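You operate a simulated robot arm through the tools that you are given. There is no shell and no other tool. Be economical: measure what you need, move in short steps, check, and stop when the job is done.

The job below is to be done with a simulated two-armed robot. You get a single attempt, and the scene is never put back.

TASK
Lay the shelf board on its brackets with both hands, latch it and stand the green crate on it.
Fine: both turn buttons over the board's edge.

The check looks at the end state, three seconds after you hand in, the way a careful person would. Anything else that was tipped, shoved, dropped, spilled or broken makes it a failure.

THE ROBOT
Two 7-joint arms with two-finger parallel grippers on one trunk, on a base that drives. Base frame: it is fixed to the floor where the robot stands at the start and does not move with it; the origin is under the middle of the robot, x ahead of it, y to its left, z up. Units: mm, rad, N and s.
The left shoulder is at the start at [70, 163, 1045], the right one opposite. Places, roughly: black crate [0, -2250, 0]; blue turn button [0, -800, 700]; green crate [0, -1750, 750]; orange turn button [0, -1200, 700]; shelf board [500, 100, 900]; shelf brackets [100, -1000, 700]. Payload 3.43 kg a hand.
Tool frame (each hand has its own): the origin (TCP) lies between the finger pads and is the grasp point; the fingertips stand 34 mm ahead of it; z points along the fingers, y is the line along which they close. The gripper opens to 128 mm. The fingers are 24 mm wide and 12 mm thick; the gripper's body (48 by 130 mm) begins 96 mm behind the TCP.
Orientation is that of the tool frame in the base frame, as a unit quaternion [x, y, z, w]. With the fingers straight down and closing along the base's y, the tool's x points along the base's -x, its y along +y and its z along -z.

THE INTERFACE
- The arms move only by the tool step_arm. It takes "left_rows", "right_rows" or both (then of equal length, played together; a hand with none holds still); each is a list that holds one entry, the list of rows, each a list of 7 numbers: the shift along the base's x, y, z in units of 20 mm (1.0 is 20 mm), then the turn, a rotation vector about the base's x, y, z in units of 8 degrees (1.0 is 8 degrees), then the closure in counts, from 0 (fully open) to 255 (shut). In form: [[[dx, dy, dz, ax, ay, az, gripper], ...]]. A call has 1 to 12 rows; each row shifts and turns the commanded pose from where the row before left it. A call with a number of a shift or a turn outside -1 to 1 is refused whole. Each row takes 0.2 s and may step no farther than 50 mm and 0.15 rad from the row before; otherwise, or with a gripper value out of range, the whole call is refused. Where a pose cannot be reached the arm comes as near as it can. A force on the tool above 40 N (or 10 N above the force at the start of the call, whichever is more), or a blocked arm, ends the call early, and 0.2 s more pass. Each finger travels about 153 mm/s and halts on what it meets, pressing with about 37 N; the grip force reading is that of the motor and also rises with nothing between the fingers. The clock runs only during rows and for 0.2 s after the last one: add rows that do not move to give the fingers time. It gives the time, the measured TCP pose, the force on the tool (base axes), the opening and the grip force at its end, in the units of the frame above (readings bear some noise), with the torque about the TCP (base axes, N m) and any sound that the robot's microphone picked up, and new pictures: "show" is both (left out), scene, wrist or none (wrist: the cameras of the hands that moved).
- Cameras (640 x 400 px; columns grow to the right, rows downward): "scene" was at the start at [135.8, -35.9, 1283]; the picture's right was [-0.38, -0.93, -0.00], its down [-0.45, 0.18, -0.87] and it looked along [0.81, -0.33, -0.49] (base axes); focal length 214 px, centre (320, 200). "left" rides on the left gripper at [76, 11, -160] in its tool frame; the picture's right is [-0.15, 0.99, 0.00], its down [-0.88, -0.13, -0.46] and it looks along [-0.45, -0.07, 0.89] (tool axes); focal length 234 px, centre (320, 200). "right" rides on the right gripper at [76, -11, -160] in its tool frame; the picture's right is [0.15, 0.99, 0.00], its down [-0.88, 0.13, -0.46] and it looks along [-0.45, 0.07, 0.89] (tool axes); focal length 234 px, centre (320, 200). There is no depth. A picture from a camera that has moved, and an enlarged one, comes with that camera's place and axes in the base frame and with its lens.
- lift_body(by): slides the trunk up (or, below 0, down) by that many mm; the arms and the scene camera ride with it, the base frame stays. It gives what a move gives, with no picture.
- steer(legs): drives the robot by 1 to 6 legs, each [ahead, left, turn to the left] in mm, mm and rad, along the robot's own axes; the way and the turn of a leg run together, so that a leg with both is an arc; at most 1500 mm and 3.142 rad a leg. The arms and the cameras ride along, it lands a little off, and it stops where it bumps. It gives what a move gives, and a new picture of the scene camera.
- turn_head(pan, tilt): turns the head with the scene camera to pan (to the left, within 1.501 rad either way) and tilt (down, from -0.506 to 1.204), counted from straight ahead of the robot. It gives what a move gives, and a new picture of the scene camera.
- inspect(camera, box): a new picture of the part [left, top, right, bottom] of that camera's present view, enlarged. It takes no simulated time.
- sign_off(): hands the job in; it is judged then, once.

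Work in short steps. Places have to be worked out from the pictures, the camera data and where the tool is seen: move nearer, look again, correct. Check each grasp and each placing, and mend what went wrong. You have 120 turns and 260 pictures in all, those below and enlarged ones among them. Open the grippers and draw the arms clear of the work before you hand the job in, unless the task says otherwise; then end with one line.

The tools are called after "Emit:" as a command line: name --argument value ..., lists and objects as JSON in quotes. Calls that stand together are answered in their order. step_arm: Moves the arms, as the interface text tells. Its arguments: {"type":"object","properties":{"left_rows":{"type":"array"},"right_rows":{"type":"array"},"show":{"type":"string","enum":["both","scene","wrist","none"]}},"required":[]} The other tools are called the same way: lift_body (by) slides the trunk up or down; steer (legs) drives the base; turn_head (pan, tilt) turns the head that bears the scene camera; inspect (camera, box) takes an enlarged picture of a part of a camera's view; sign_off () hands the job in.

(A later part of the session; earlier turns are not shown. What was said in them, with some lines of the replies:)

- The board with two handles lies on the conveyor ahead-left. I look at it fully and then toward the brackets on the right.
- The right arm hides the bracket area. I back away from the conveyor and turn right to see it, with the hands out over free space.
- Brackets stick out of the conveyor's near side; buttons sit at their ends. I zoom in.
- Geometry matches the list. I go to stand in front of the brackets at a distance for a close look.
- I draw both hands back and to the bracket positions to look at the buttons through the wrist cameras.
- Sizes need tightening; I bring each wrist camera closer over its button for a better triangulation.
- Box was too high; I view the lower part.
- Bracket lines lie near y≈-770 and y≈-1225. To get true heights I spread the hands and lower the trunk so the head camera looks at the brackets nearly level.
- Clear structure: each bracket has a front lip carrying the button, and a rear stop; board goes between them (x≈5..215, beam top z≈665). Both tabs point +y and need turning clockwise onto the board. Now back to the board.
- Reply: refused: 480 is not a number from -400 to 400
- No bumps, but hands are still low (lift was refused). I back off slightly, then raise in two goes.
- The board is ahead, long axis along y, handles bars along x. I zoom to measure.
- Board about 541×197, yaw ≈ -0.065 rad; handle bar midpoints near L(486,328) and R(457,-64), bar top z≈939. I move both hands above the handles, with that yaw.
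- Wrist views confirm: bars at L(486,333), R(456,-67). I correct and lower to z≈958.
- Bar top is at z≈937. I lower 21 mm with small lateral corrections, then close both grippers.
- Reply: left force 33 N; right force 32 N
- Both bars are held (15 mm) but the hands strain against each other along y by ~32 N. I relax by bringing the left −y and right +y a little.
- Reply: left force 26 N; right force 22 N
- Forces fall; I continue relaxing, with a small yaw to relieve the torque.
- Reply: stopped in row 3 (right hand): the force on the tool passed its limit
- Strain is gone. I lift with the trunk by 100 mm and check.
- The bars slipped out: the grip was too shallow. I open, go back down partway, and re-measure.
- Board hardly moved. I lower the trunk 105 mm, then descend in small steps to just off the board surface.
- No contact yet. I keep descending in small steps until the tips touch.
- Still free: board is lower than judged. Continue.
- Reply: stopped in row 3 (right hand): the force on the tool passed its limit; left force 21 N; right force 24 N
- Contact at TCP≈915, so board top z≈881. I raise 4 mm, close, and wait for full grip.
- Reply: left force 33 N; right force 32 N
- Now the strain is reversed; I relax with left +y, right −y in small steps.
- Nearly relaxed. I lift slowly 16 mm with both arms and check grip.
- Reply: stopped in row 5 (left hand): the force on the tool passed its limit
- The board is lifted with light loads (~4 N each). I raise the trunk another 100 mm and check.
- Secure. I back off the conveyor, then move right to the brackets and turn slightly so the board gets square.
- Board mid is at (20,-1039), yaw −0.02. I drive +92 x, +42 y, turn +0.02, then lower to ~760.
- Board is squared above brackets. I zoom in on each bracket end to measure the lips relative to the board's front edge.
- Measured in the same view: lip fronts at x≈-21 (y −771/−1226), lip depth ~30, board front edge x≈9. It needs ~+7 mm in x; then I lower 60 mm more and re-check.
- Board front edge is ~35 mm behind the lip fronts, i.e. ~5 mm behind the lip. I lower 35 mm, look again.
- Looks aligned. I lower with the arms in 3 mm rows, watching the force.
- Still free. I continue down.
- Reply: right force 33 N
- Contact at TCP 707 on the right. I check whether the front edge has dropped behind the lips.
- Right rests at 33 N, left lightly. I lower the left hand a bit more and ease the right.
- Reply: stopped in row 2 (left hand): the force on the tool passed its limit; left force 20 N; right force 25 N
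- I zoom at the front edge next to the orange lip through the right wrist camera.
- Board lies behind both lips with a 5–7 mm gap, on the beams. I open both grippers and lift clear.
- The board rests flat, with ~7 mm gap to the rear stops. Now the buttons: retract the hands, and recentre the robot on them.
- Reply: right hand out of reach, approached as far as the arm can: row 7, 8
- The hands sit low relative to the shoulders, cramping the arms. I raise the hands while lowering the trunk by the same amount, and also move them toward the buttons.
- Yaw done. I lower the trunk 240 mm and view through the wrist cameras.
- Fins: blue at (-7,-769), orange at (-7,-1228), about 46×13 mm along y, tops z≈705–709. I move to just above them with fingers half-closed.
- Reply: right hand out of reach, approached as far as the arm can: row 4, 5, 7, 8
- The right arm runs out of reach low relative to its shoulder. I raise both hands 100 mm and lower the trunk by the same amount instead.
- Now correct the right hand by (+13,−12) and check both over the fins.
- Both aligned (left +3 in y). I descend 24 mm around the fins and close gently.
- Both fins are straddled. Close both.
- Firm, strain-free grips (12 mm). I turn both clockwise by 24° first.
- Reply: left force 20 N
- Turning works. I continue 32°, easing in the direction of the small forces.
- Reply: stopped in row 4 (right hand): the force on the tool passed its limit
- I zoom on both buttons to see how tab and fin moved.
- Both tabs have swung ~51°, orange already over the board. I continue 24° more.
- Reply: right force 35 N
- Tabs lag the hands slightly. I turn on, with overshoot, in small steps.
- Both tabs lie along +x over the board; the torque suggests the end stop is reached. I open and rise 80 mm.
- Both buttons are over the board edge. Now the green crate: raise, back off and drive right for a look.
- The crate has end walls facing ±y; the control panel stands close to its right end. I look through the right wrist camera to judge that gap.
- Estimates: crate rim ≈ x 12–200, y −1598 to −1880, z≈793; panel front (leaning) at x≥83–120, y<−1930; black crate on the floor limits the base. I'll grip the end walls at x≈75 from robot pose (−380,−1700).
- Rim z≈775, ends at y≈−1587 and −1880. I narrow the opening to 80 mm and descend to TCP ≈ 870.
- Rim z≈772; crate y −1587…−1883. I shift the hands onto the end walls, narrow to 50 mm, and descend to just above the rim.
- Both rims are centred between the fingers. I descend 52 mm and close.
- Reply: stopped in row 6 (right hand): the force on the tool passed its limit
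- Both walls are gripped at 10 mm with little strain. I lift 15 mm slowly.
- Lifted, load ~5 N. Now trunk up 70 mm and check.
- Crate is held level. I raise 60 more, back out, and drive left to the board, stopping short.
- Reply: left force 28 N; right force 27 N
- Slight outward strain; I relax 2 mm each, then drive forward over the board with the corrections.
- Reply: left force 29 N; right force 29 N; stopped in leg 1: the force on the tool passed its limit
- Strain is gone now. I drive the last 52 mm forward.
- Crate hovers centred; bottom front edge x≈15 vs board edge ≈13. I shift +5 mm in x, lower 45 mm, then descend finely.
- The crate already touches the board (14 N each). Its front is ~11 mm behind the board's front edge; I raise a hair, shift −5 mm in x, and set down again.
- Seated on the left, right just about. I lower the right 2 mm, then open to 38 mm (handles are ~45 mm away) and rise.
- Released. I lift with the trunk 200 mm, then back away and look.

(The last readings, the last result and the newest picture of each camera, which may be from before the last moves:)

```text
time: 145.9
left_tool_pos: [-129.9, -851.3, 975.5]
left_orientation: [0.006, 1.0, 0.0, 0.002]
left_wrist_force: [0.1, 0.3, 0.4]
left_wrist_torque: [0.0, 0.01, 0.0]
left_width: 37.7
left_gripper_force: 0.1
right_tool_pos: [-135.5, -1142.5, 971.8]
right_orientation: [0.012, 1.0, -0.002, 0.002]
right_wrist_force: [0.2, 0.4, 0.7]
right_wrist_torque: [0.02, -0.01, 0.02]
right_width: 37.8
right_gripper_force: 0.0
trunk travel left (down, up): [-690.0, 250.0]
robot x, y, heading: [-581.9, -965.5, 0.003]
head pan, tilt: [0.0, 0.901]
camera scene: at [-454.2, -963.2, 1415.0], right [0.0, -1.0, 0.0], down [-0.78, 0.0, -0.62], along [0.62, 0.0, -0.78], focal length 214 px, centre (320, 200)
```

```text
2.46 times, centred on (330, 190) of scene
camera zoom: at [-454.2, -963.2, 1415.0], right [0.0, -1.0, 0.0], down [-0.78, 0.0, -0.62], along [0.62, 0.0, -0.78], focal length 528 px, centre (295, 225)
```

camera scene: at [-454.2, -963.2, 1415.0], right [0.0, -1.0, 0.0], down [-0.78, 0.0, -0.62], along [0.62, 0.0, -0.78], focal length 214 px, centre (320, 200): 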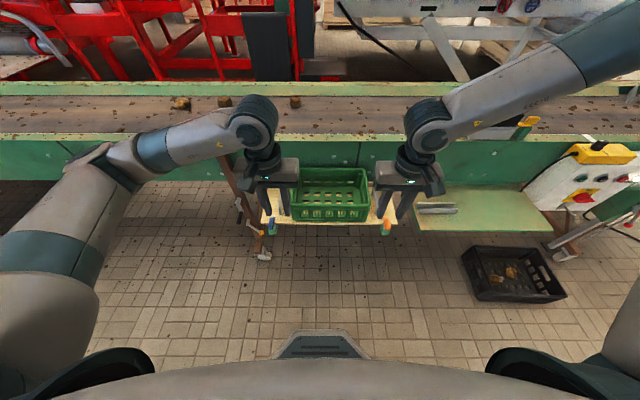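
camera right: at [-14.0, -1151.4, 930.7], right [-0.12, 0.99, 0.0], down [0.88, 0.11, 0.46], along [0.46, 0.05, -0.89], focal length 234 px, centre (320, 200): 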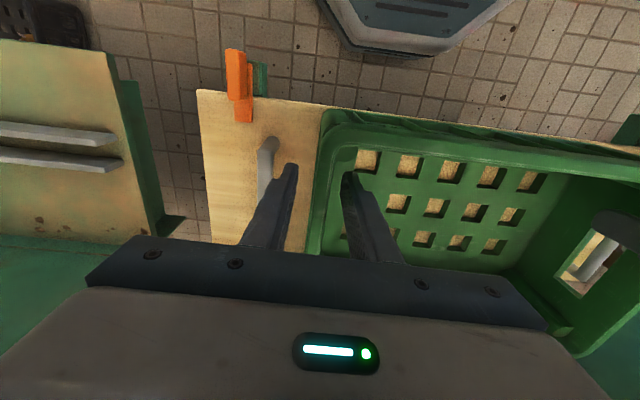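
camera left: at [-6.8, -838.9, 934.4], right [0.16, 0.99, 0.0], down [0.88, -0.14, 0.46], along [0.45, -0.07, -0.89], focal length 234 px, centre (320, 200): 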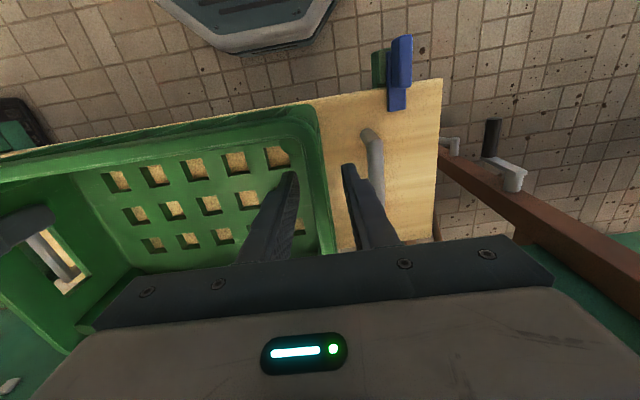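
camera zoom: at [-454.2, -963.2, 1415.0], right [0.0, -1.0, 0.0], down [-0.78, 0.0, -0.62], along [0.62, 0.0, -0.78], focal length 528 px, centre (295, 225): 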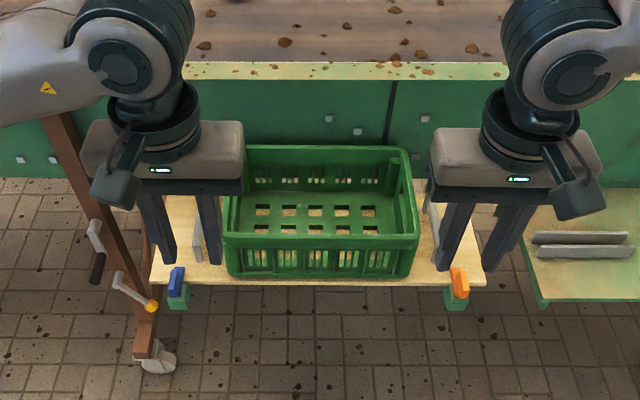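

Everything stands. I open the grippers fully and take a last wrist-camera check of both buttons and the crate.

Emit:
step_arm --left_rows '[[[0, 0, 0, 0, 0, 0, 0], [0, 0, 0, 0, 0, 0, 0], [0, 0, 0, 0, 0, 0, 0]]]' --right_rows '[[[0, 0, 0, 0, 0, 0, 0], [0, 0, 0, 0, 0, 0, 0], [0, 0, 0, 0, 0, 0, 0]]]' --show "wrist"

```text
time: 146.7
left_tool_pos: [-128.8, -852.3, 976.3]
left_orientation: [0.005, 1.0, 0.0, 0.003]
left_wrist_force: [0.2, 0.6, -0.7]
left_wrist_torque: [0.0, -0.04, 0.01]
left_width: 128.0
left_gripper_force: 0.1
right_tool_pos: [-136.2, -1142.6, 973.0]
right_orientation: [0.013, 1.0, -0.001, 0.002]
right_wrist_force: [-0.5, 0.3, 0.2]
right_wrist_torque: [-0.03, -0.03, -0.03]
right_width: 128.2
right_gripper_force: 0.1
trunk travel left (down, up): [-690.0, 250.0]
robot x, y, heading: [-582.3, -963.2, 0.001]
head pan, tilt: [0.0, 0.901]
camera right: at [-213.0, -1150.7, 1130.7], right [-0.12, 0.99, 0.0], down [0.88, 0.11, 0.46], along [0.46, 0.05, -0.89], focal length 234 px, centre (320, 200)
camera left: at [-206.7, -838.2, 1134.5], right [0.16, 0.99, 0.0], down [0.88, -0.14, 0.46], along [0.45, -0.07, -0.89], focal length 234 px, centre (320, 200)
```

right: 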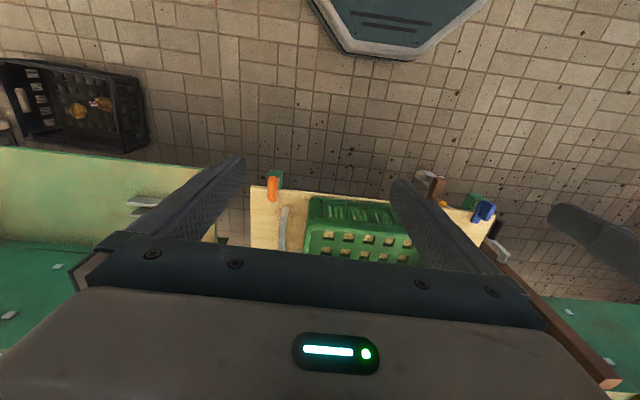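
left: 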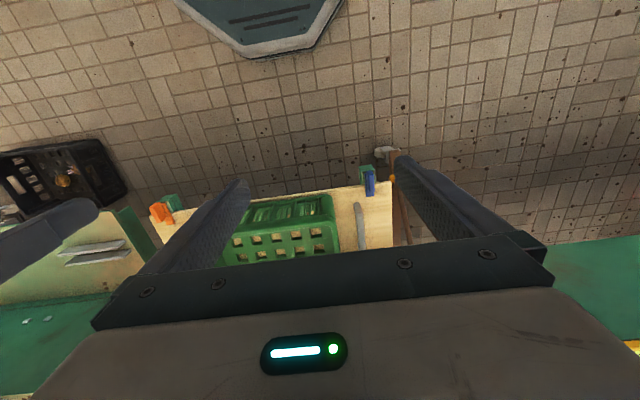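

Both tabs lie over the board edge, the crate stands on the board, and the arms are clear with the grippers open. I hand in.

Emit:
sign_off

```text
The job is handed in.
```

The shelf board is on its brackets, both turn buttons are turned over its front edge, and the green crate stands on it between the handles. I checked all three in the last camera views before handing in. The board slipped out of the grippers once on the first lift, dropping back onto the conveyor, and I saw no damage.
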